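You operate a simulated robot arm through the tools that you are given. There is no shell and no other tool.

You run a simulated robot arm. Do the job below in one go: nothing can be reset, and whatever is moved stays where it is left.

Task
Grease the rubber socket's rim and plug in the yellow cable.
Fine: load the brush in the grease tin and grease all the way round first; the brush goes back in its pot. A coat counts when it lies all over at full strength: go over it till it gets no stronger.

It is judged by the outcome, as a careful person would: the job done as asked, and still so three seconds after it is handed in. It fails if anything else is knocked over, pushed out of place, dropped, spilled or broken.

Robot
A 7-joint arm with a two-finger parallel gripper, fixed in place. Base frame: the origin is at the foot of the arm, x ahead of it, y to its left, z up; the work surface is at about z = 0. Lengths are in mm, angles in degrees, forces in N, time in s.
With the tool pointing down near the work surface it reaches from about 220 to 580 mm from the base axis. Its first joint turns from -66.0 to 66.0 degrees. Payload 2.5 kg.
Tool frame: the origin (TCP) lies between the finger pads and is the grasp point; the fingertips stand 23 mm ahead of it; z points along the fingers, y is the line along which they close. Largest opening 94 mm; finger width 38, thickness 10; the body of the gripper, 54 by 96 mm, starts 39 mm behind the TCP.
Orientation is told as [roll, pitch, yaw] about the base's x, y, z axes, in that order, counted from this pose: with the fingers straight down and closing along the base's y, the tool's x points along the base's -x, its y along +y and its z along -z.

Tools
- The arm moves only by the tool drive_tool. Its argument "targets" is a list of rows, each an object of numbers (a shift or turn left out is 0, a gripper value left out holds the last): "tx", "ty", "tz": the shift along the tool's x, y, z in m; "wx", "wy", "wz": the turn, a rotation vector about the tool's x, y, z in degrees; "gripper": the closure, from 0 (fully open) to 1 (shut). In form: [{"tx": .., "ty": .., "tz": .., "wx": .., "wy": .., "wz": .., "gripper": ..}, ...]. A call has 1 to 20 rows; each row shifts and turns the commanded pose from where the row before left it, along the tool's axes as they then stand. Each row takes 0.2 s and may step no farther than 50 mm and 8.6 degrees from the row before; otherwise, or with a gripper value out of range, the whole call is refused. Where a pose cannot be reached the arm comes as near as it can. A force on the tool above 40 N (or 10 N above the force at the start of the call, whichever is more), or a blocked arm, ends the call early, and 0.2 s more pass. Each finger travels about 108 mm/s and halts on what it meets, pressing with about 35 N; the grip force reading is that of the motor and also rises with nothing between the fingers. The clock runs only during rows and for 0.2 s after the last one: add rows that do not move to give the fingers time. The reply holds the time, the measured pose of the TCP, the force on the tool along the base axes, the opening and the grip force, in the units named above and with some noise, with the torque about the TCP (base axes, N m) and any sound that the robot's microphone picked up, and new pictures: "views" is both (left out), scene, wrist or none.
- Cameras (640 x 400 px; columns grow to the right, rows downward): "scene" is fixed at [130.9, -412.3, 549.9]; the picture's right is [0.74, -0.67, 0.00], its down [-0.34, -0.38, -0.86] and it looks along [0.57, 0.64, -0.51] (base axes); focal length 219 px, centre (320, 200). "wrist" rides on the gripper at [86, 16, -74] in the tool frame; the picture's right is [-0.18, 0.98, 0.00], its down [-0.58, -0.11, -0.81] and it looks along [-0.79, -0.15, 0.59] (tool axes); focal length 243 px, centre (320, 200). There is no depth. A picture from a camera that has moved, and an enlarged one, comes with that camera's place and axes in the base frame and with its lens.
- inspect(camera, box): a new picture of the part [left, top, right, bottom] of that camera's present view, enlarged. No time passes.
- job_done(): hands the job in; it is judged then, once.

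Nothing tells you positions but the pictures and the camera data. Unless the task says otherwise, let go and move clear before handing in.

The tools are called after "Call:" as name(argument=value, ...) on one line, values as JSON. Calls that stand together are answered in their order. drive_tool: Moves the arm, as the interface text tells. Its arguments: {"type":"object","properties":{"targets":{"type":"array"},"views":{"type":"string","enum":["both","scene","wrist","none"]}},"required":["targets"]} The other tools are called the same way: inspect (camera, box) takes an enlarged picture of a part of a camera's view; job_done () hands the job in.

At the start:

```text
clock: 0.0
tool_pos: [332.6, -20.7, 435.7]
ee_rot: [0.0, 0.0, 0.1]
force: [0.3, -0.5, -0.6]
torque: [-0.01, 0.02, 0.02]
gripper_width: 94.1
gripper_force: 0.1
```

scene: 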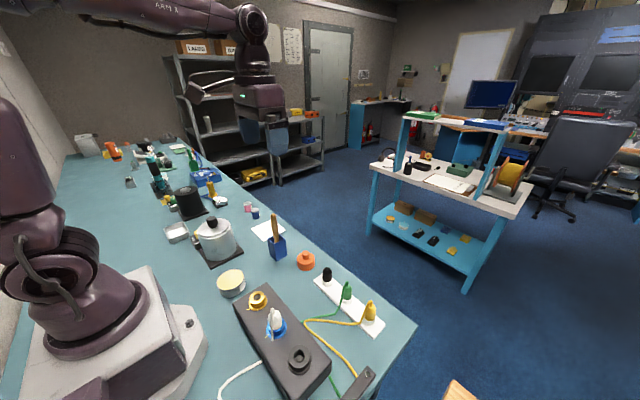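
wrist: 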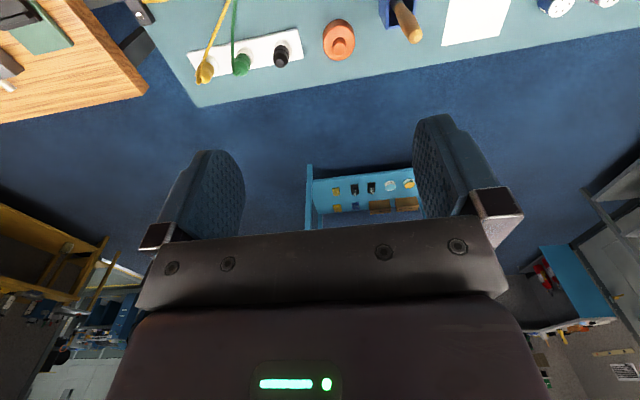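

I see a bench with a black box carrying sockets, a rack of plugs (black, green, yellow), a blue pot with a brush, and a tin. I'll look closer before moving.

Call:
inspect(camera="scene", box=[200, 260, 400, 400])

Call:
inspect(camera="scene", box=[160, 180, 340, 300])

Call:
inspect(camera="wrist", box=[150, 0, 470, 120])

```text
2.86 times, centred on (300, 330) of scene
camera zoom: at [130.9, -412.3, 549.9], right [0.74, -0.67, 0.0], down [-0.34, -0.38, -0.86], along [0.57, 0.64, -0.51], focal length 624 px, centre (377, -171)
```

zoom: 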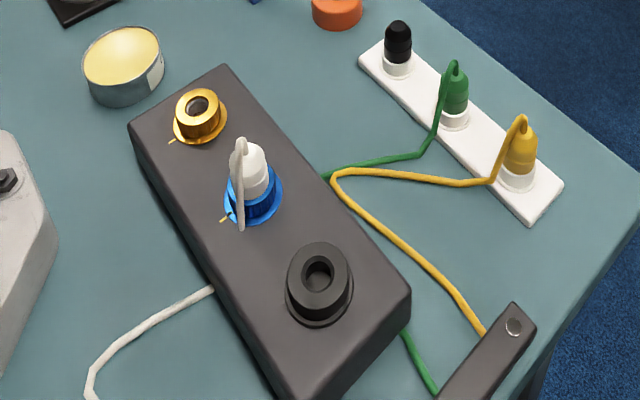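

```text
3.33 times, centred on (250, 240) of scene
camera zoom: at [130.9, -412.3, 549.9], right [0.74, -0.67, 0.0], down [-0.34, -0.38, -0.86], along [0.57, 0.64, -0.51], focal length 729 px, centre (553, 67)
```

zoom: 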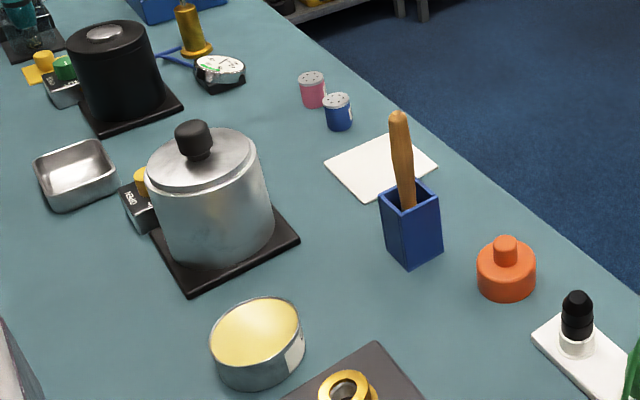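

```text
2.00 times, centred on (310, 60) of wrist
camera zoom: at [246.6, -3.4, 510.0], right [0.18, 0.98, 0.0], down [0.58, -0.11, 0.81], along [0.79, -0.15, -0.59], focal length 485 px, centre (340, 480)
```

zoom: 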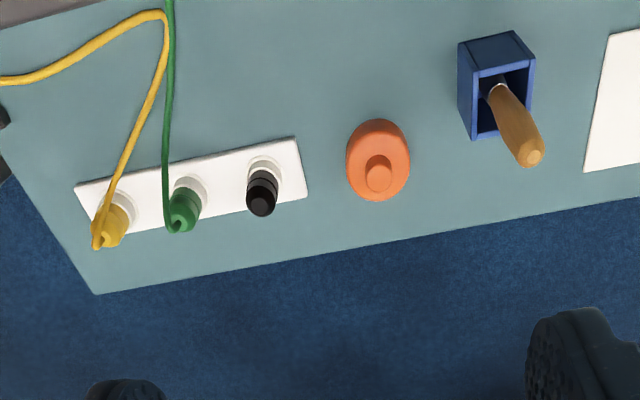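

The black rubber-looking socket is at about (240, -231), the yellow plug at (429, -260), the tin at (224, 74) and the brush pot near (395, 85). I'll move the wrist camera over the black box for a better look.

Call:
drive_tool(targets=[{"ty": -0.045}, {"ty": -0.045}, {"ty": -0.045}, {"ty": -0.03, "tx": 0.03}, {"wy": 7}, {"wy": 7}, {"wy": 7}, {}])

```text
clock: 1.8
tool_pos: [302.6, -185.6, 435.7]
ee_rot: [0.0, 21.1, 0.1]
force: [-0.4, 0.3, 0.1]
torque: [0.02, -0.01, -0.01]
gripper_width: 94.0
gripper_force: 0.0
camera wrist: at [249.1, -168.5, 536.0], right [0.17, 0.98, -0.07], down [0.83, -0.11, 0.54], along [0.53, -0.15, -0.84], focal length 243 px, centre (320, 200)
```

scene: 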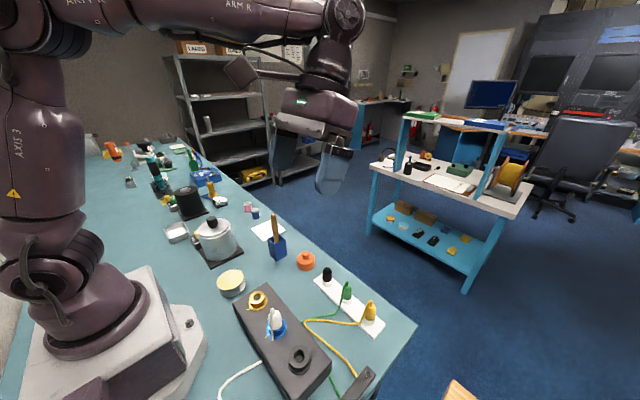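
wrist: 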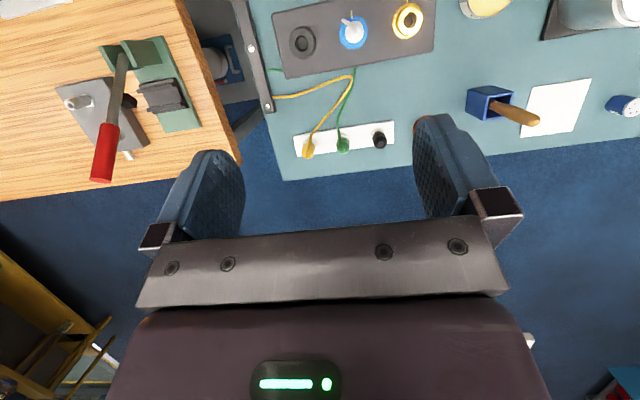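

The wrist view now shows the box, the plug rack and the pot. I'll enlarge these.

Call:
inspect(camera="wrist", box=[250, 0, 450, 80])

Call:
inspect(camera="wrist", box=[240, 60, 440, 180])

Call:
inspect(camera="wrist", box=[430, 0, 640, 130])

```text
3.20 times, centred on (350, 40) of wrist
camera zoom: at [249.1, -168.5, 536.0], right [0.17, 0.98, -0.07], down [0.83, -0.11, 0.54], along [0.53, -0.15, -0.84], focal length 776 px, centre (224, 712)
```

zoom: 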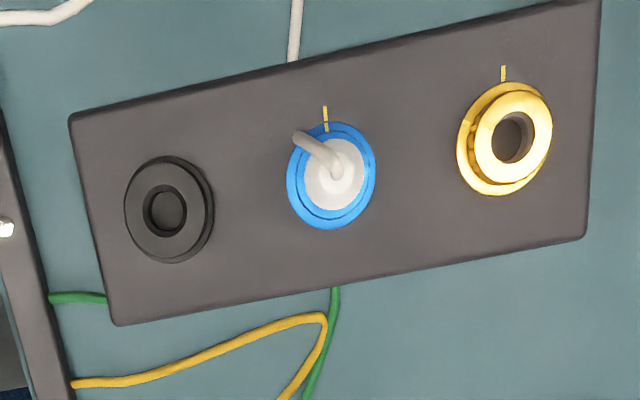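

```text
3.20 times, centred on (340, 120) of wrist
camera zoom: at [249.1, -168.5, 536.0], right [0.17, 0.98, -0.07], down [0.83, -0.11, 0.54], along [0.53, -0.15, -0.84], focal length 776 px, centre (256, 456)
```

zoom: 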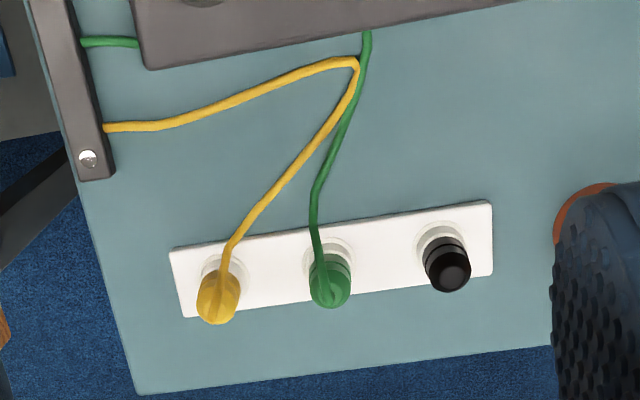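

```text
3.05 times, centred on (535, 65) of wrist
camera zoom: at [249.1, -168.5, 536.0], right [0.17, 0.98, -0.07], down [0.83, -0.11, 0.54], along [0.53, -0.15, -0.84], focal length 739 px, centre (-335, 611)
```

zoom: 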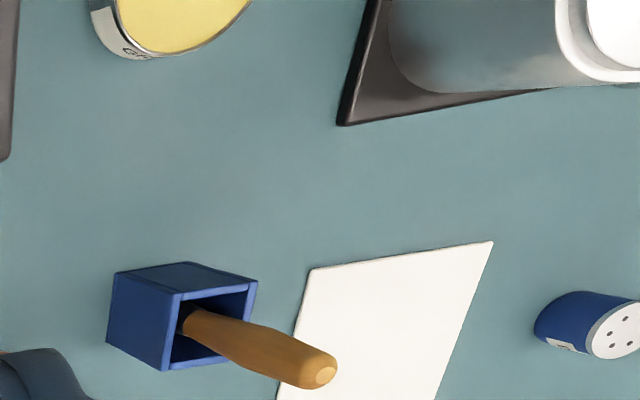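

I've got rough positions: the brush handle tip is around (390, 90, 171) and the rubber socket top around (242, -227, 73). I'll bring the wrist camera closer to the brush pot and the tin.

Call:
drive_tool(targets=[{"ty": 0.042, "tx": -0.0105, "tz": 0.0147}, {"ty": 0.042, "tx": -0.0105, "tz": 0.0147}, {"ty": 0.042, "tx": -0.0105, "tz": 0.0147}, {"ty": 0.042, "tx": -0.0105, "tz": 0.0147}, {"ty": 0.042, "tx": -0.0105, "tz": 0.0147}, {"ty": 0.042, "tx": -0.0105, "tz": 0.0147}, {}])

Call:
inspect(camera="wrist", box=[220, 0, 460, 150])

Call:
inspect(camera="scene", box=[210, 200, 330, 280])

```text
clock: 3.4
tool_pos: [331.2, 69.0, 331.2]
ee_rot: [0.1, 21.0, 0.0]
force: [-0.7, 0.2, 0.2]
torque: [0.01, -0.03, 0.01]
gripper_width: 93.9
gripper_force: 0.2
camera wrist: at [276.4, 85.5, 431.3], right [0.17, 0.98, -0.07], down [0.83, -0.11, 0.54], along [0.53, -0.15, -0.84], focal length 243 px, centre (320, 200)
```

scene: 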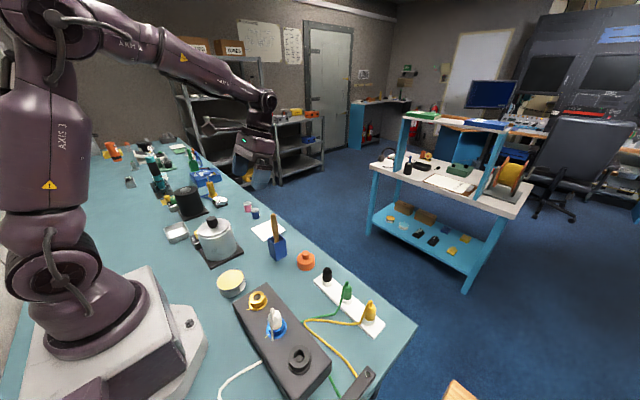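
wrist: 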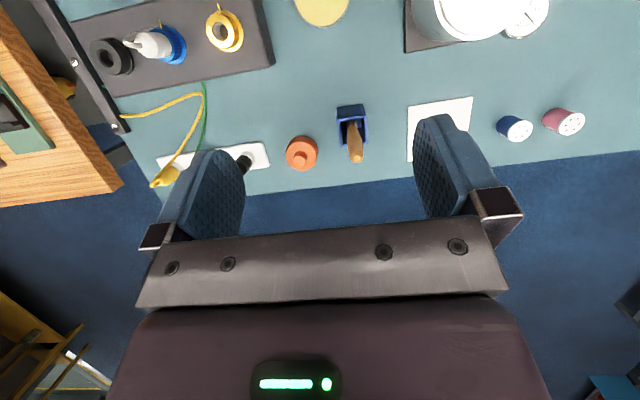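

```text
2.67 times, centred on (340, 75) of wrist
camera zoom: at [276.4, 85.5, 431.3], right [0.17, 0.98, -0.07], down [0.83, -0.11, 0.54], along [0.53, -0.15, -0.84], focal length 647 px, centre (267, 533)
```

zoom: 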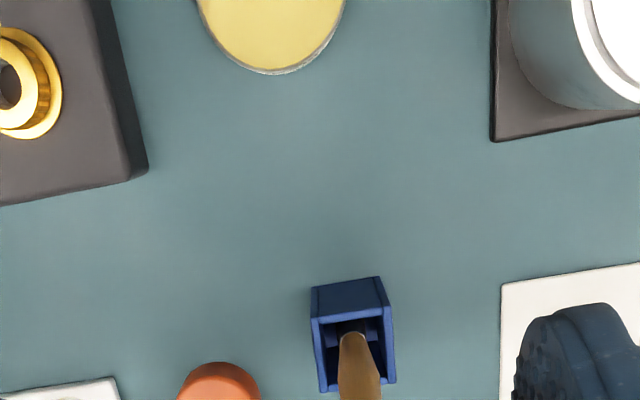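

```text
5.00 times, centred on (270, 240) of scene
camera zoom: at [130.9, -412.3, 549.9], right [0.74, -0.67, 0.0], down [-0.34, -0.38, -0.86], along [0.57, 0.64, -0.51], focal length 1093 px, centre (570, 0)
```

zoom: 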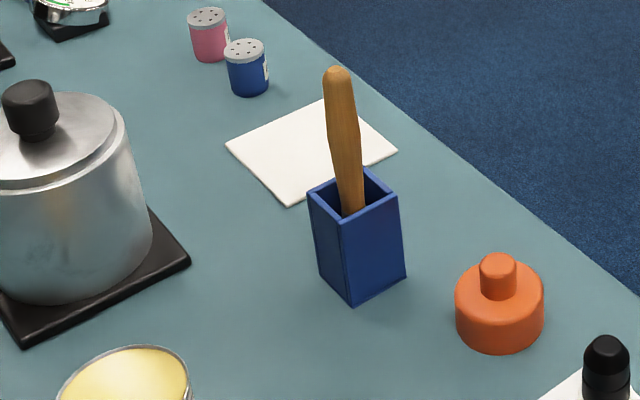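

The brush stands nearly vertical at about (392, 91) with its tip at z ≈ 172; the pot is about 40 mm square and 75 mm tall. I'll straighten the tool and come over the handle.

Call:
drive_tool(targets=[{"wy": -7}, {"wy": -7}, {"wy": -7}, {"tx": -0.03, "ty": 0.011, "tz": 0.02}, {"tx": -0.031, "ty": 0.011, "tz": 0.02}, {"tz": 0.03}, {}])

```text
clock: 5.0
tool_pos: [392.6, 88.4, 261.1]
ee_rot: [0.0, 0.0, 0.0]
force: [-1.3, 0.1, 0.6]
torque: [0.0, -0.02, -0.02]
gripper_width: 93.9
gripper_force: 0.1
camera wrist: at [305.3, 105.4, 335.0], right [0.18, 0.98, 0.0], down [0.58, -0.11, 0.81], along [0.79, -0.15, -0.59], focal length 243 px, centre (320, 200)
```

scene: 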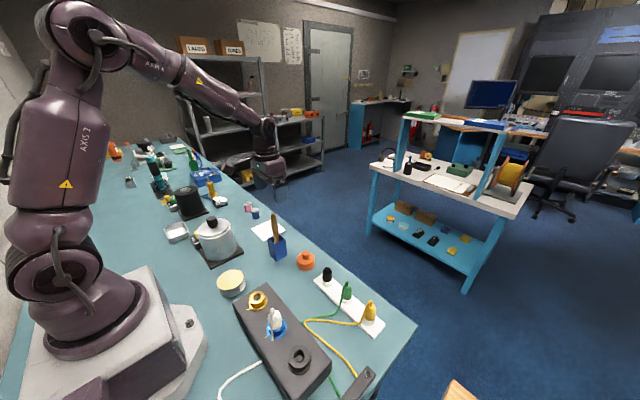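
wrist: 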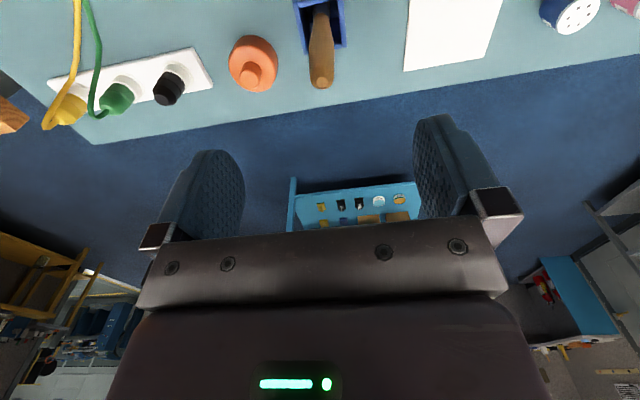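

The handle tip checks out at (391, 91, 172). I'm lowering so the TCP sits at z ≈ 140 around the handle.

Call:
drive_tool(targets=[{"ty": 0.0025, "tx": 0.001, "tz": 0.03}, {"tz": 0.03}, {"tz": 0.03}, {"tz": 0.031}, {}])

Call:
inspect(camera="scene", box=[210, 180, 330, 280])

```text
clock: 6.2
tool_pos: [389.9, 91.7, 140.8]
ee_rot: [0.0, 0.0, 0.0]
force: [-0.4, 0.1, -0.3]
torque: [-0.04, 0.0, -0.01]
gripper_width: 94.0
gripper_force: 0.1
camera wrist: at [303.6, 107.9, 214.2], right [0.18, 0.98, 0.0], down [0.58, -0.11, 0.81], along [0.79, -0.15, -0.59], focal length 243 px, centre (320, 200)
```

scene: 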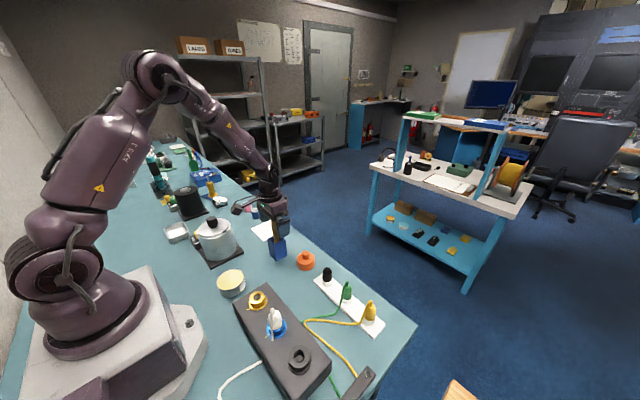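
wrist: 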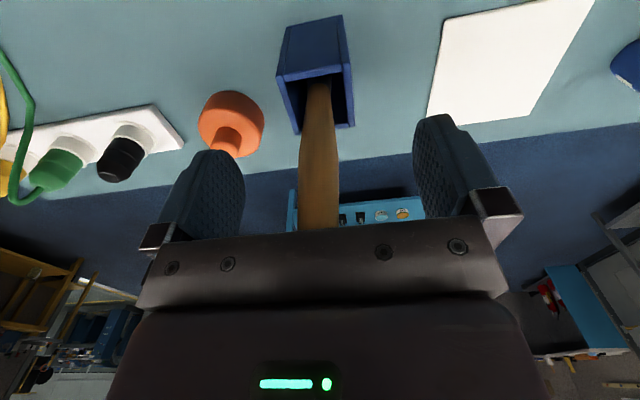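

```text
4.00 times, centred on (270, 230) of scene
camera zoom: at [130.9, -412.3, 549.9], right [0.74, -0.67, 0.0], down [-0.34, -0.38, -0.86], along [0.57, 0.64, -0.51], focal length 874 px, centre (520, 80)
```

zoom: 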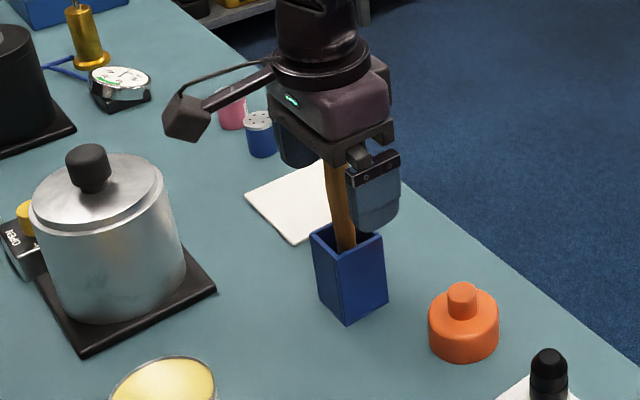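

The handle is centred between the fingers. Closing the gripper on it.

Call:
drive_tool(targets=[{"gripper": 1}, {"gripper": 1}, {"gripper": 1}, {"gripper": 1}])

```text
clock: 7.2
tool_pos: [390.4, 90.9, 141.0]
ee_rot: [0.0, 0.1, -0.1]
force: [-1.4, -0.1, 0.5]
torque: [0.0, -0.01, 0.02]
gripper_width: 18.8
gripper_force: 35.1
camera wrist: at [303.6, 107.9, 214.6], right [0.18, 0.98, 0.0], down [0.58, -0.11, 0.81], along [0.79, -0.15, -0.59], focal length 243 px, centre (320, 200)
```

scene: 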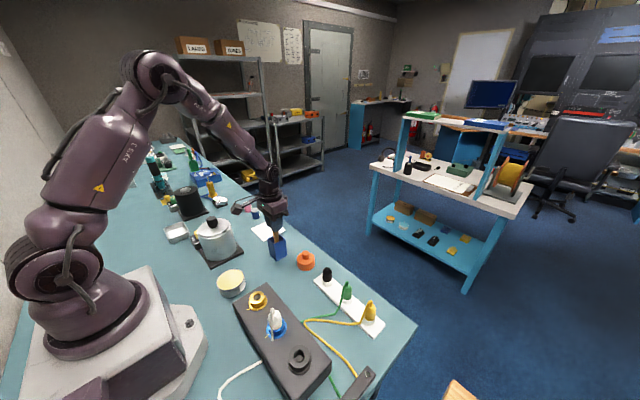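
wrist: 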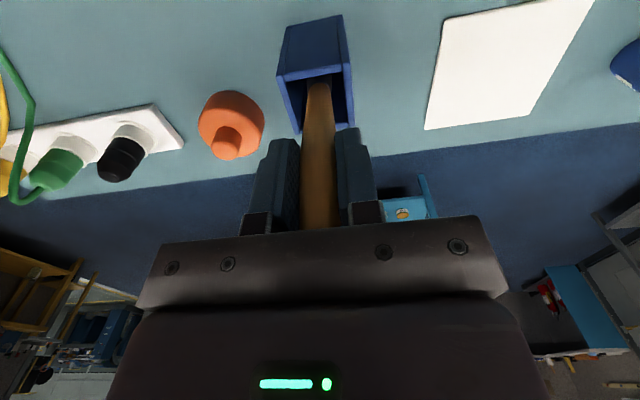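

Gripped (18.8 mm wide). Remember the return pose is (390, 91.5, 141). Lifting straight up.

Call:
drive_tool(targets=[{"tz": -0.015, "gripper": 1}, {"tz": -0.025}, {"tz": -0.025}, {"tz": -0.025}, {"tz": -0.03}, {}])

Call:
inspect(camera="scene", box=[210, 150, 330, 270])

Call:
inspect(camera="wrist", box=[240, 0, 440, 160])

```text
clock: 8.6
tool_pos: [391.1, 92.2, 260.3]
ee_rot: [-0.1, 0.0, 0.1]
force: [-0.3, -0.8, 0.2]
torque: [0.02, 0.0, 0.04]
gripper_width: 18.7
gripper_force: 35.0
camera wrist: at [304.1, 108.6, 334.5], right [0.18, 0.98, 0.0], down [0.58, -0.11, 0.81], along [0.79, -0.15, -0.59], focal length 243 px, centre (320, 200)
```

scene: 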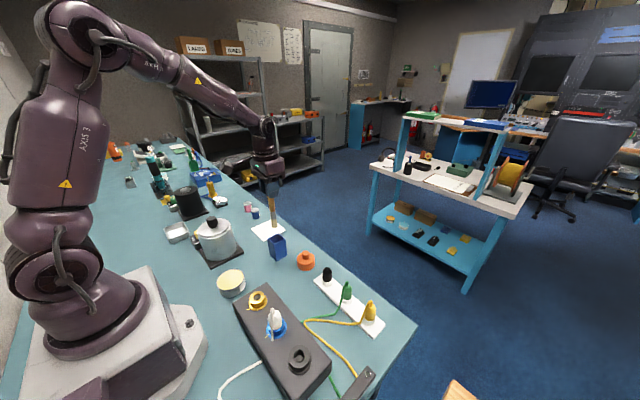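
wrist: 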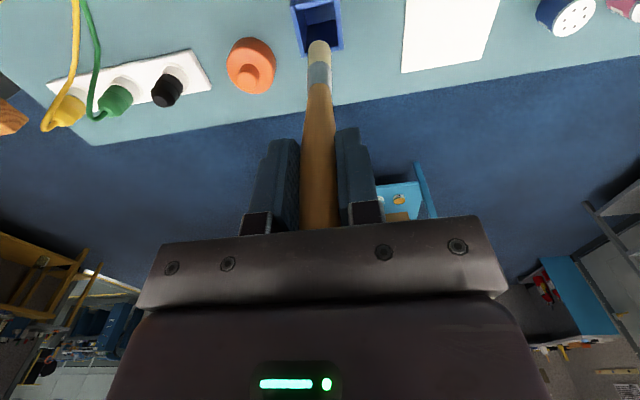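

```text
3.33 times, centred on (270, 210) of scene
camera zoom: at [130.9, -412.3, 549.9], right [0.74, -0.67, 0.0], down [-0.34, -0.38, -0.86], along [0.57, 0.64, -0.51], focal length 729 px, centre (487, 167)
```

zoom: 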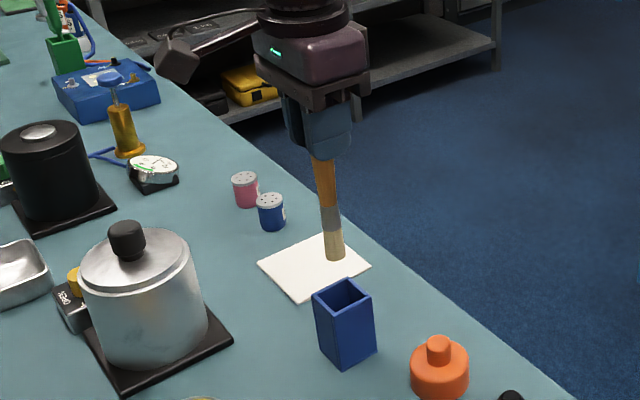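

```text
2.50 times, centred on (340, 80) of wrist
camera zoom: at [304.1, 108.6, 334.5], right [0.18, 0.98, 0.0], down [0.58, -0.11, 0.81], along [0.79, -0.15, -0.59], focal length 606 px, centre (270, 500)
```

zoom: 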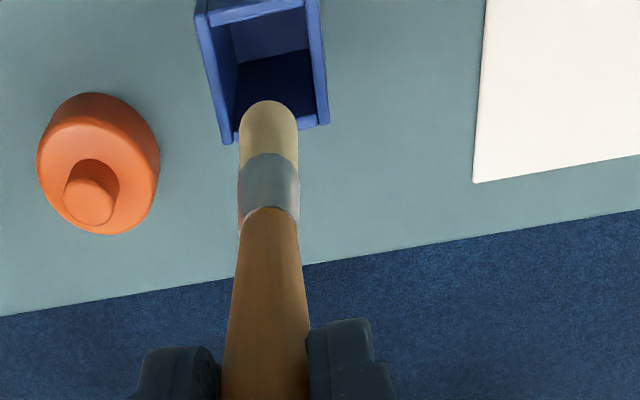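

The brush is out: its tip hangs about 140 mm below the TCP, bristles roughly 16 mm across. Next I'll get a good view of the tin by moving back and tilting the camera down.

Call:
drive_tool(targets=[{"tx": 0.03, "ty": -0.008, "tz": -0.02}, {"tx": 0.03, "ty": -0.008, "tz": -0.02}, {"tx": 0.03, "ty": -0.008}, {"tx": 0.03, "ty": -0.008}, {"tx": 0.02}, {"wy": 7}, {"wy": 7}, {"wy": 7}, {}])

Call:
inspect(camera="wrist", box=[220, 0, 420, 120])

Call:
inspect(camera="scene", box=[200, 260, 270, 310])

```text
clock: 10.6
tool_pos: [250.6, 58.2, 300.5]
ee_rot: [0.0, 21.1, 0.0]
force: [-0.7, 0.0, 0.4]
torque: [0.01, -0.06, 0.01]
gripper_width: 19.1
gripper_force: 34.7
camera wrist: at [196.4, 76.0, 400.1], right [0.17, 0.98, -0.07], down [0.83, -0.11, 0.54], along [0.53, -0.15, -0.84], focal length 243 px, centre (320, 200)
```

scene: 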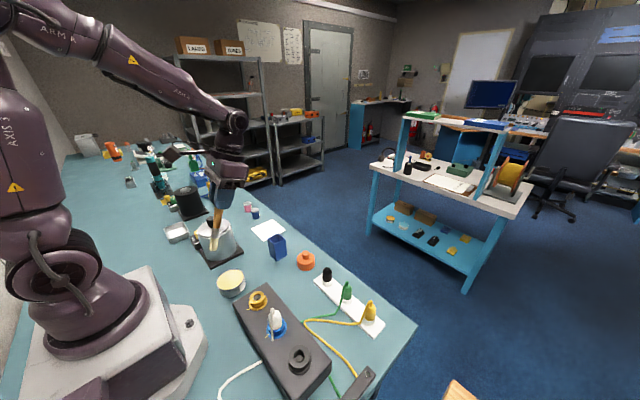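
wrist: 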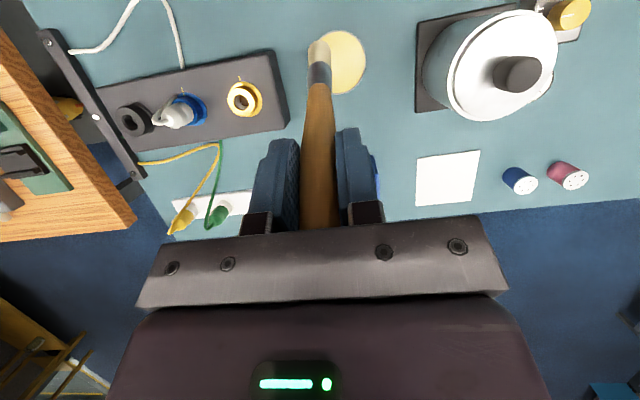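

```text
3.20 times, centred on (320, 60) of wrist
camera zoom: at [196.4, 76.0, 400.1], right [0.17, 0.98, -0.07], down [0.83, -0.11, 0.54], along [0.53, -0.15, -0.84], focal length 776 px, centre (320, 648)
```

zoom: 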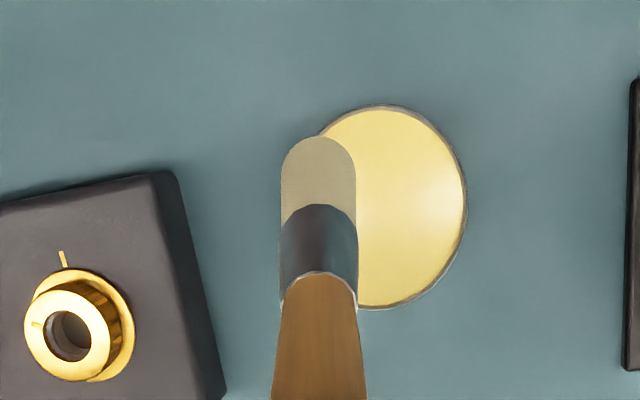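

```text
8.00 times, centred on (235, 285) of scene
camera zoom: at [130.9, -412.3, 549.9], right [0.74, -0.67, 0.0], down [-0.34, -0.38, -0.86], along [0.57, 0.64, -0.51], focal length 1749 px, centre (1000, -480)
```

zoom: 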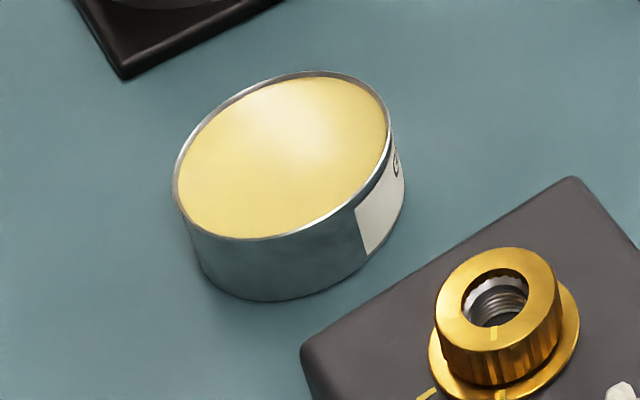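

The tin's top centre is near (218, 67), about 80 mm across and 40 mm tall. I'll straighten up and hover the brush over it.

Call:
drive_tool(targets=[{"wy": -7}, {"wy": -7}, {"wy": -7}, {"tx": 0.022, "ty": 0.008, "tz": 0.025}, {"tz": 0.04}, {"tz": 0.035}, {}])

Call:
inspect(camera="scene", box=[190, 220, 290, 310])

```text
clock: 12.2
tool_pos: [227.7, 66.8, 199.5]
ee_rot: [0.0, 0.0, 0.0]
force: [0.2, -0.4, -0.1]
torque: [0.07, 0.04, -0.01]
gripper_width: 18.8
gripper_force: 34.8
camera wrist: at [141.8, 84.3, 274.2], right [0.18, 0.98, 0.0], down [0.58, -0.11, 0.81], along [0.79, -0.15, -0.59], focal length 243 px, centre (320, 200)
```

scene: 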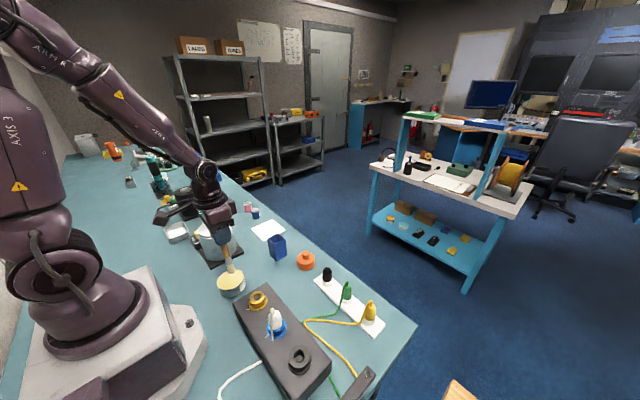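
wrist: 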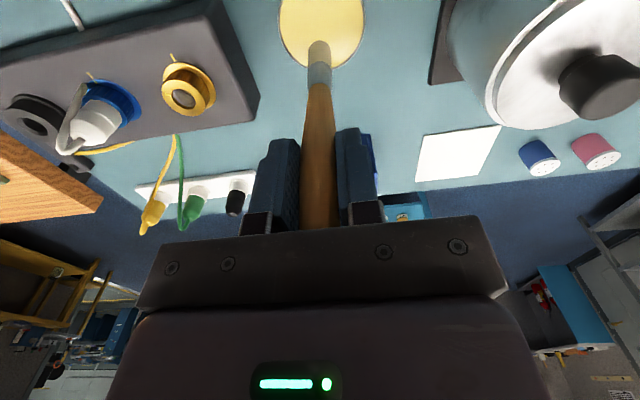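

```text
4.44 times, centred on (240, 265) of scene
camera zoom: at [130.9, -412.3, 549.9], right [0.74, -0.67, 0.0], down [-0.34, -0.38, -0.86], along [0.57, 0.64, -0.51], focal length 972 px, centre (676, -89)
```

zoom: 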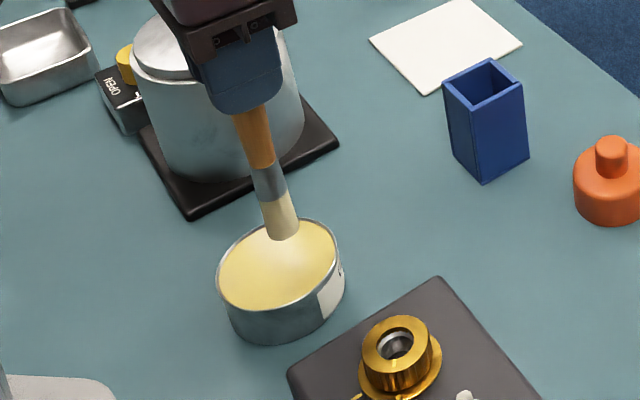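

The tip hangs over the grease at about z = 60. Lowering gently into the grease.

Call:
drive_tool(targets=[{"tz": 0.01}, {"tz": 0.008}, {"tz": 0.006}, {"tz": 0.004}, {}])

Call:
inspect(camera="scene", box=[190, 240, 270, 310])

```text
clock: 13.4
tool_pos: [229.4, 66.9, 173.4]
ee_rot: [0.0, -0.2, 0.0]
force: [-3.3, -0.3, 29.4]
torque: [0.0, 0.49, 0.0]
gripper_width: 18.8
gripper_force: 34.9
camera wrist: at [142.4, 84.2, 246.6], right [0.18, 0.98, 0.0], down [0.58, -0.11, 0.81], along [0.79, -0.15, -0.59], focal length 243 px, centre (320, 200)
```

scene: 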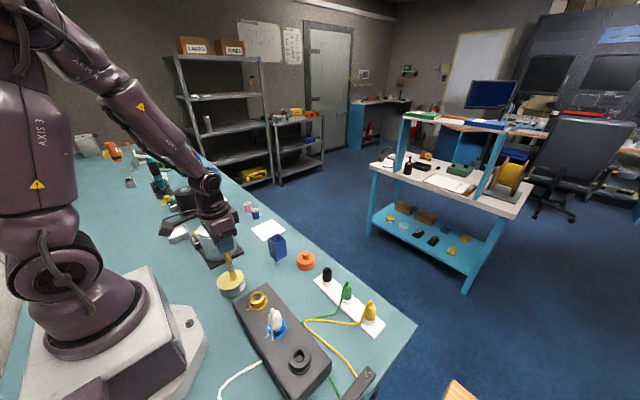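
wrist: 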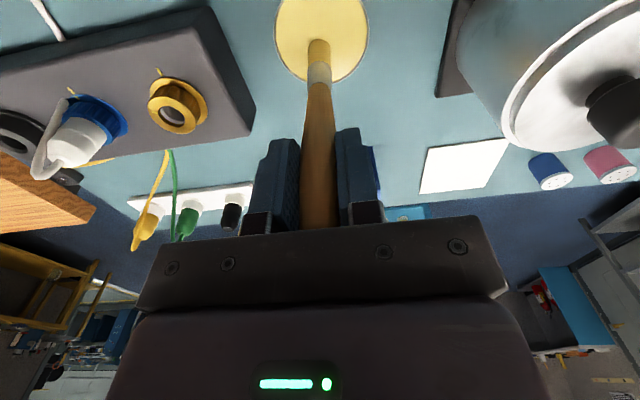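

```text
5.71 times, centred on (230, 275) of scene
camera zoom: at [130.8, -412.3, 549.9], right [0.74, -0.67, 0.0], down [-0.34, -0.38, -0.86], along [0.57, 0.64, -0.51], focal length 1249 px, centre (834, -229)
```

zoom: 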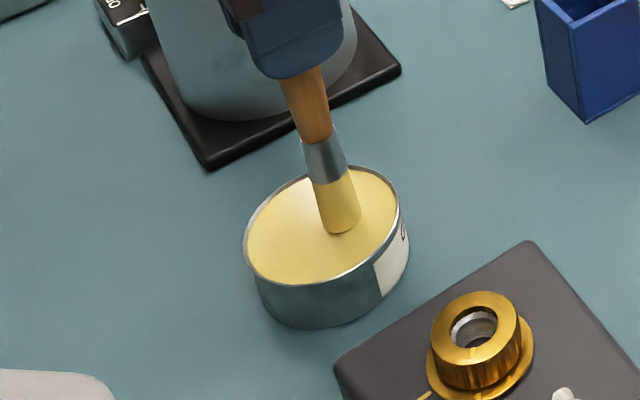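

The grease pushes back at 29 N and the bristles have turned yellow. I'll lift off and check the load.

Call:
drive_tool(targets=[{"tz": -0.003}, {"tz": -0.01}, {"tz": -0.02}, {"tz": -0.02}, {}])

Call:
inspect(camera="scene", box=[190, 230, 270, 300])

Call:
inspect(camera="wrist", box=[260, 0, 380, 100])

```text
clock: 14.6
tool_pos: [228.1, 67.1, 225.7]
ee_rot: [0.0, 0.0, 0.0]
force: [0.3, 0.6, -0.3]
torque: [0.04, 0.01, 0.0]
gripper_width: 18.8
gripper_force: 34.8
camera wrist: at [142.0, 84.0, 299.7], right [0.18, 0.98, 0.0], down [0.58, -0.11, 0.81], along [0.79, -0.15, -0.59], focal length 243 px, centre (320, 200)
```

scene: 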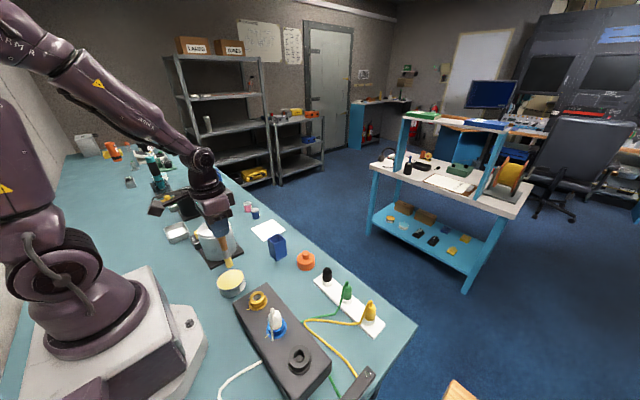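
wrist: 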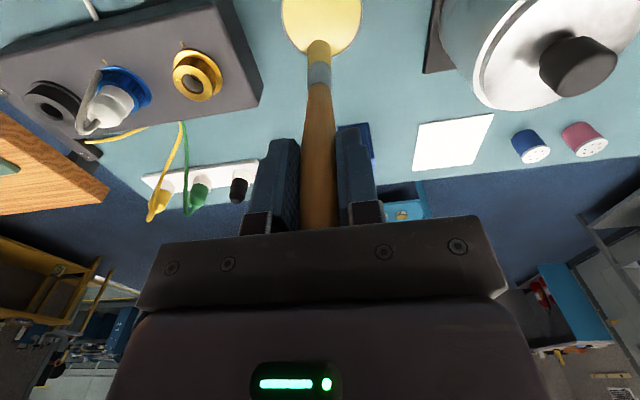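

```text
5.71 times, centred on (230, 265) of scene
camera zoom: at [130.9, -412.3, 549.9], right [0.74, -0.67, 0.0], down [-0.34, -0.38, -0.86], along [0.57, 0.64, -0.51], focal length 1249 px, centre (834, -171)
```

zoom: 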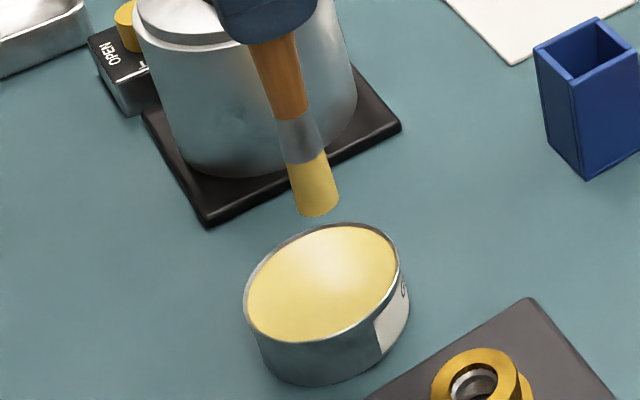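

```text
4.00 times, centred on (320, 50) of wrist
camera zoom: at [142.0, 84.0, 299.7], right [0.18, 0.98, 0.0], down [0.58, -0.11, 0.81], along [0.79, -0.15, -0.59], focal length 970 px, centre (320, 800)
```

zoom: 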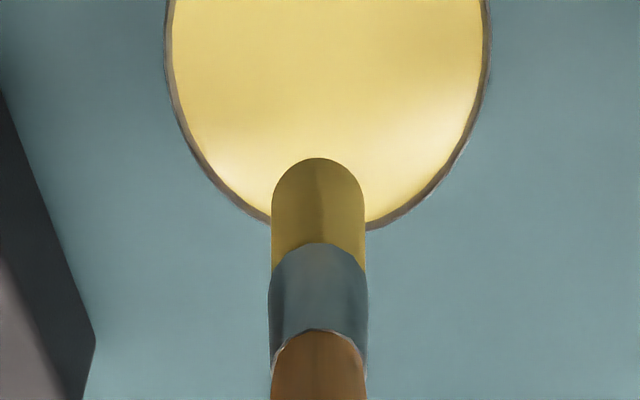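

The brush is well loaded. I'll rise and go over the box for an accurate look at the rubber socket.

Call:
drive_tool(targets=[{"tz": -0.04}, {"tz": -0.04}, {"tz": -0.024, "ty": -0.03}, {"ty": -0.045, "tx": -0.008}, {"ty": -0.045, "tx": -0.008}, {"ty": -0.045, "tx": -0.008}, {"ty": -0.045, "tx": -0.008}, {"ty": -0.007, "wy": 7}, {"wy": 7}, {"wy": 7}, {}])

Call:
inspect(camera="wrist", box=[180, 0, 380, 125])

Call:
inspect(camera="scene", box=[260, 320, 350, 390])

```text
clock: 17.0
tool_pos: [260.8, -151.0, 327.9]
ee_rot: [0.0, 21.1, 0.0]
force: [-0.8, 0.4, -0.4]
torque: [0.0, 0.0, 0.0]
gripper_width: 19.0
gripper_force: 34.8
camera wrist: at [206.4, -133.2, 429.2], right [0.17, 0.98, -0.07], down [0.83, -0.11, 0.54], along [0.53, -0.15, -0.84], focal length 243 px, centre (320, 200)
```

scene: 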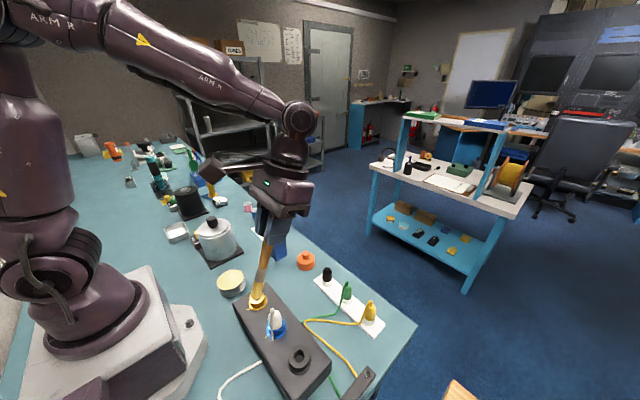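
wrist: 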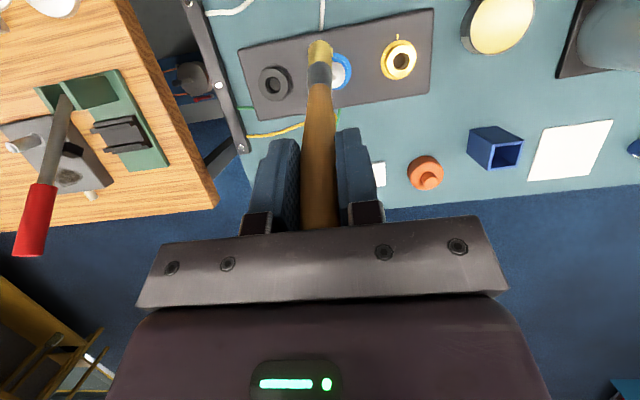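

```text
3.20 times, centred on (280, 62) of wrist
camera zoom: at [206.4, -133.2, 429.2], right [0.17, 0.98, -0.07], down [0.83, -0.11, 0.54], along [0.53, -0.15, -0.84], focal length 776 px, centre (448, 640)
```

zoom: 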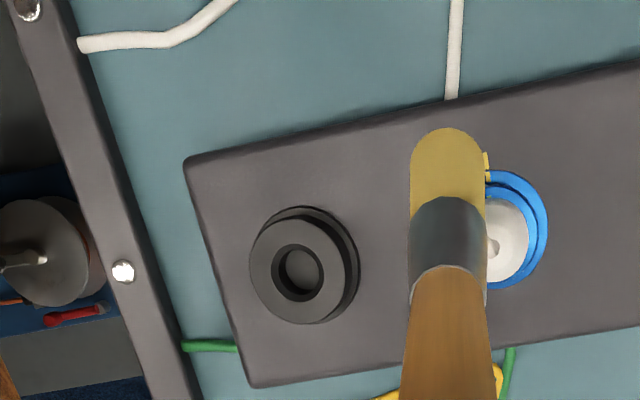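

```text
5.71 times, centred on (305, 355) of scene
camera zoom: at [130.9, -412.3, 549.9], right [0.74, -0.67, 0.0], down [-0.34, -0.38, -0.86], along [0.57, 0.64, -0.51], focal length 1249 px, centre (406, -686)
```

zoom: 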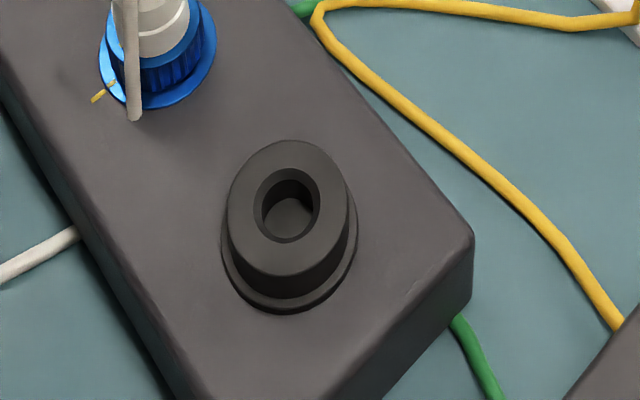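

The rubber socket is plain round (no key mark), top centre near (241.3, -228, 71.6), outer radius about 21 mm, hole about 10–12 mm. I'll bring the brush upright above a point on the rim.

Call:
drive_tool(targets=[{"wy": -7}, {"wy": -7}, {"wy": -7}, {"ty": -0.04, "tx": 0.002}, {"ty": -0.037, "tx": 0.002}, {"tz": 0.04}, {"tz": 0.04}, {"tz": 0.02}, {}])

Call:
inspect(camera="scene", box=[250, 300, 360, 390])

Call:
inspect(camera="wrist", box=[240, 0, 400, 100])

```text
clock: 19.0
tool_pos: [257.3, -227.1, 228.9]
ee_rot: [0.0, -0.1, 0.0]
force: [0.5, 0.0, 0.1]
torque: [-0.05, -0.03, 0.02]
gripper_width: 18.8
gripper_force: 34.8
camera wrist: at [170.0, -209.4, 303.4], right [0.18, 0.98, 0.0], down [0.58, -0.11, 0.81], along [0.79, -0.15, -0.59], focal length 243 px, centre (320, 200)
```

scene: 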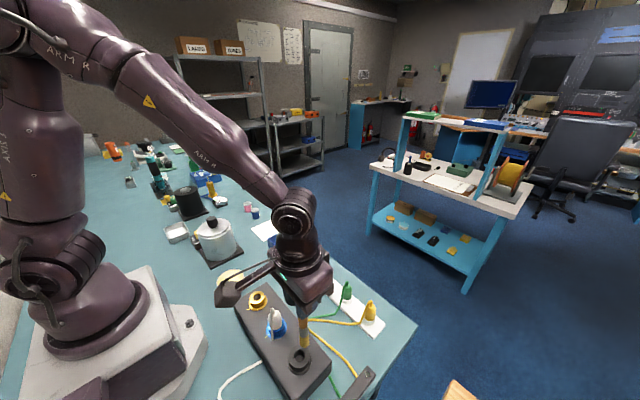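
wrist: 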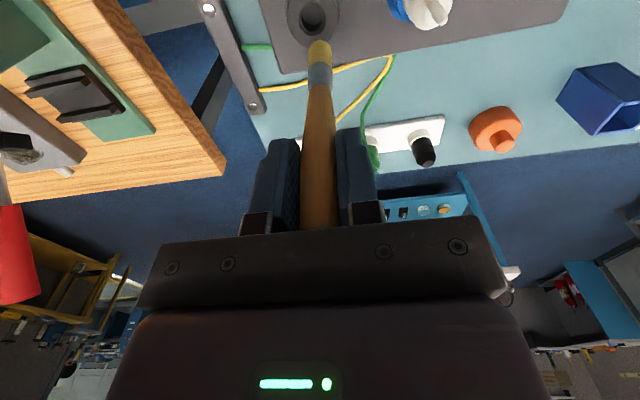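

```text
4.44 times, centred on (305, 345) of scene
camera zoom: at [130.9, -412.3, 549.9], right [0.74, -0.67, 0.0], down [-0.34, -0.38, -0.86], along [0.57, 0.64, -0.51], focal length 972 px, centre (387, -444)
```

zoom: 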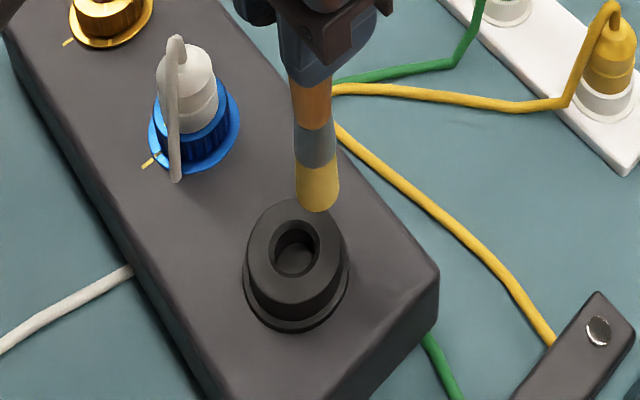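

```text
4.00 times, centred on (320, 50) of wrist
camera zoom: at [170.0, -209.4, 303.4], right [0.18, 0.98, 0.0], down [0.58, -0.11, 0.81], along [0.79, -0.15, -0.59], focal length 970 px, centre (320, 800)
```

zoom: 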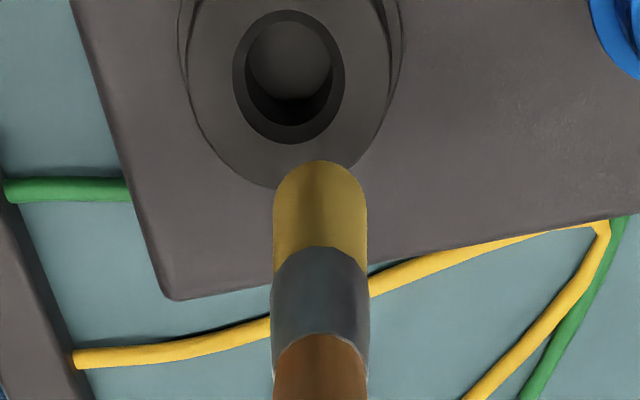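

The brush sits just outside +x side over the rim as planned (socket centre ≈ (241.3, -229)). Lowering toward contact.

Call:
drive_tool(targets=[{"tz": 0.008}, {"tz": 0.005}, {}], views="none")

Call:
drive_tool(targets=[{"tz": 0.002}, {}], views="none")

Call:
drive_tool(targets=[{"tz": 0.001}, {}])

```text
clock: 19.8
tool_pos: [258.7, -226.8, 215.5]
ee_rot: [0.0, 0.0, 0.0]
force: [0.0, 0.0, -1.1]
torque: [0.04, 0.02, -0.01]
gripper_width: 18.6
gripper_force: 34.8
```

```text
clock: 20.4
tool_pos: [255.9, -226.1, 214.2]
ee_rot: [0.0, 0.0, 0.0]
force: [-0.4, -0.7, -0.5]
torque: [0.0, 0.0, -0.01]
gripper_width: 18.8
gripper_force: 34.5
```

```text
clock: 21.0
tool_pos: [255.7, -226.5, 212.9]
ee_rot: [0.0, -0.1, 0.1]
force: [0.1, -0.1, -0.7]
torque: [0.0, 0.0, -0.02]
gripper_width: 18.8
gripper_force: 35.1
camera wrist: at [169.9, -209.7, 287.2], right [0.18, 0.98, 0.0], down [0.58, -0.11, 0.81], along [0.79, -0.15, -0.59], focal length 243 px, centre (320, 200)
```

scene: 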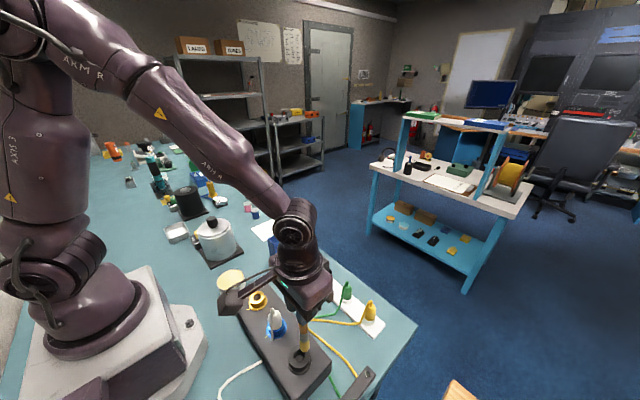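
wrist: 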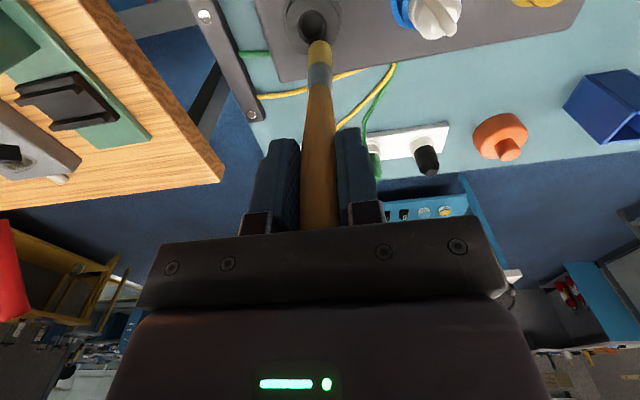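

No contact yet. I'll correct y slightly and keep lowering in small steps.

Call:
drive_tool(targets=[{"tz": 0.001, "ty": -0.002}, {}], views="none")

Call:
drive_tool(targets=[{"tz": 0.001}, {}], views="none")

Call:
drive_tool(targets=[{"tz": 0.001}, {}], views="none")

Call:
inspect(camera="scene", box=[270, 320, 350, 385])

```text
clock: 21.6
tool_pos: [256.4, -229.7, 212.1]
ee_rot: [0.0, 0.1, -0.1]
force: [0.5, -0.3, -0.3]
torque: [0.0, -0.02, 0.01]
gripper_width: 18.8
gripper_force: 35.2
```

```text
clock: 22.2
tool_pos: [257.3, -228.5, 211.5]
ee_rot: [0.0, -0.1, 0.0]
force: [-0.1, -0.6, -0.9]
torque: [0.02, 0.0, -0.01]
gripper_width: 18.9
gripper_force: 34.4
```

```text
clock: 22.8
tool_pos: [256.2, -228.1, 209.8]
ee_rot: [0.0, 0.0, -0.1]
force: [0.3, 0.5, -0.4]
torque: [-0.05, 0.01, 0.0]
gripper_width: 19.1
gripper_force: 35.3
```

```text
6.15 times, centred on (310, 352) of scene
camera zoom: at [130.9, -412.3, 549.9], right [0.74, -0.67, 0.0], down [-0.34, -0.38, -0.86], along [0.57, 0.64, -0.51], focal length 1345 px, centre (382, -738)
```

zoom: 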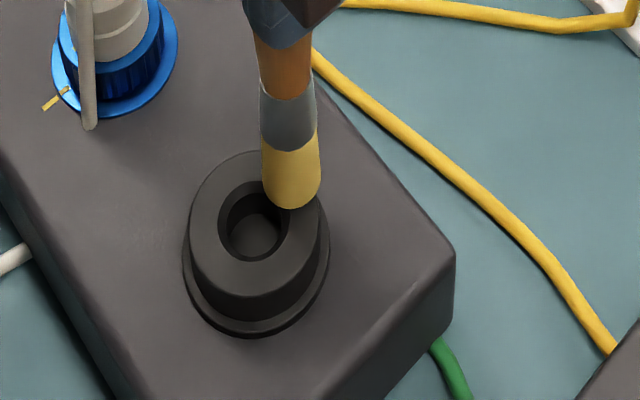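

Almost touching. Continuing millimetre by millimetre.

Call:
drive_tool(targets=[{"tz": 0.001}, {}], views="none")

Call:
drive_tool(targets=[{"tz": 0.001}, {}], views="none")

Call:
drive_tool(targets=[{"tz": 0.001}, {}], views="none")

Call:
inspect(camera="scene", box=[270, 320, 350, 385])

```text
clock: 23.4
tool_pos: [257.5, -229.2, 209.0]
ee_rot: [0.1, -0.1, 0.0]
force: [-0.3, 0.6, 0.0]
torque: [0.0, 0.01, 0.0]
gripper_width: 18.8
gripper_force: 35.0
```

```text
clock: 24.0
tool_pos: [257.3, -230.1, 207.2]
ee_rot: [0.0, 0.0, 0.0]
force: [0.5, 0.1, 0.1]
torque: [0.03, 0.02, 0.0]
gripper_width: 19.0
gripper_force: 35.3
```

```text
clock: 24.6
tool_pos: [257.0, -229.3, 207.5]
ee_rot: [0.1, 0.1, 0.1]
force: [-1.5, 0.9, 8.3]
torque: [0.09, 0.23, -0.01]
gripper_width: 18.5
gripper_force: 34.9
```

```text
6.15 times, centred on (310, 352) of scene
camera zoom: at [130.9, -412.3, 549.9], right [0.74, -0.67, 0.0], down [-0.34, -0.38, -0.86], along [0.57, 0.64, -0.51], focal length 1345 px, centre (382, -738)
```

zoom: 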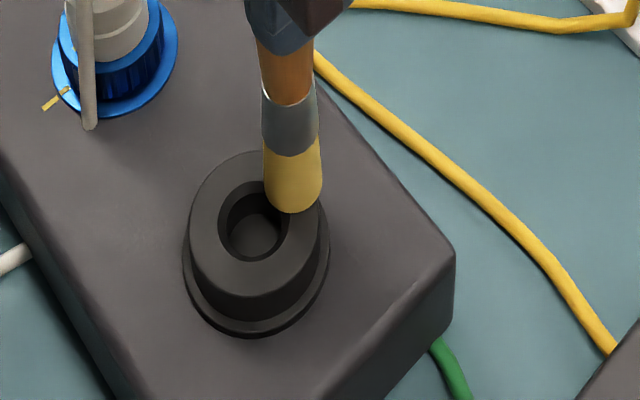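

In contact at about 8 N. I'll sweep the first quarter of the rim and look at the coat.

Call:
drive_tool(targets=[{"tx": 0.00076, "ty": 0.00479}, {"tx": 0.0022, "ty": 0.00432}, {"tx": 0.00343, "ty": 0.00343}, {"tx": 0.00432, "ty": 0.0022}, {"tx": 0.00479, "ty": 0.00076}])

Call:
inspect(camera="scene", box=[270, 320, 350, 385])

```text
clock: 25.8
tool_pos: [240.2, -212.9, 206.8]
ee_rot: [0.0, -0.2, 0.1]
force: [3.9, -0.1, 11.1]
torque: [0.01, -0.6, -0.03]
gripper_width: 18.6
gripper_force: 35.4
camera wrist: at [154.6, -196.5, 281.0], right [0.18, 0.98, 0.0], down [0.58, -0.11, 0.81], along [0.79, -0.15, -0.59], focal length 243 px, centre (320, 200)
```

scene: 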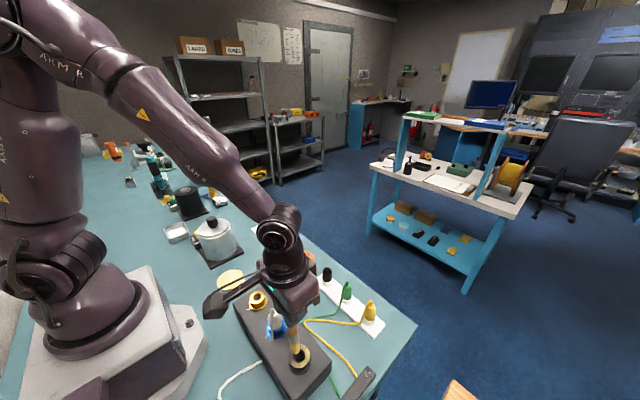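
wrist: 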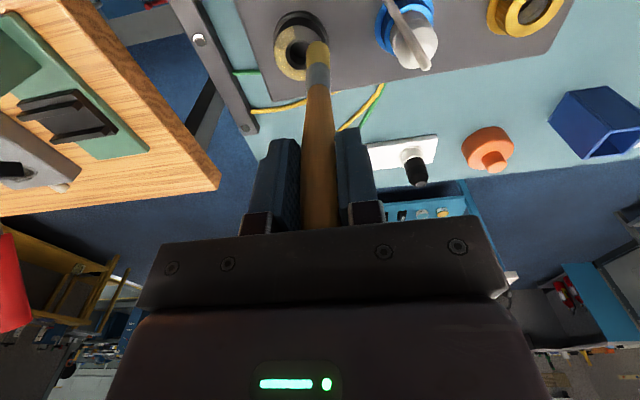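

```text
6.15 times, centred on (310, 352) of scene
camera zoom: at [130.9, -412.3, 549.9], right [0.74, -0.67, 0.0], down [-0.34, -0.38, -0.86], along [0.57, 0.64, -0.51], focal length 1345 px, centre (382, -738)
```

zoom: 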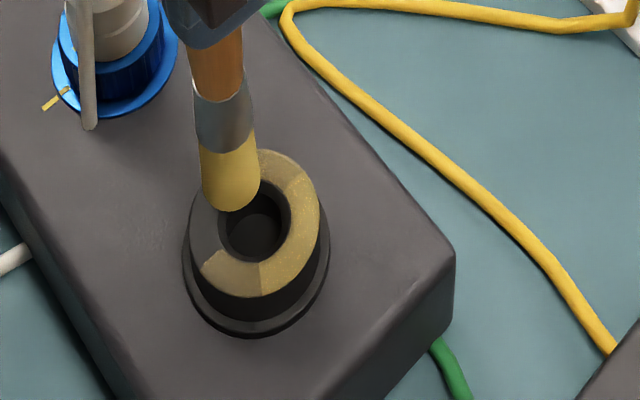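

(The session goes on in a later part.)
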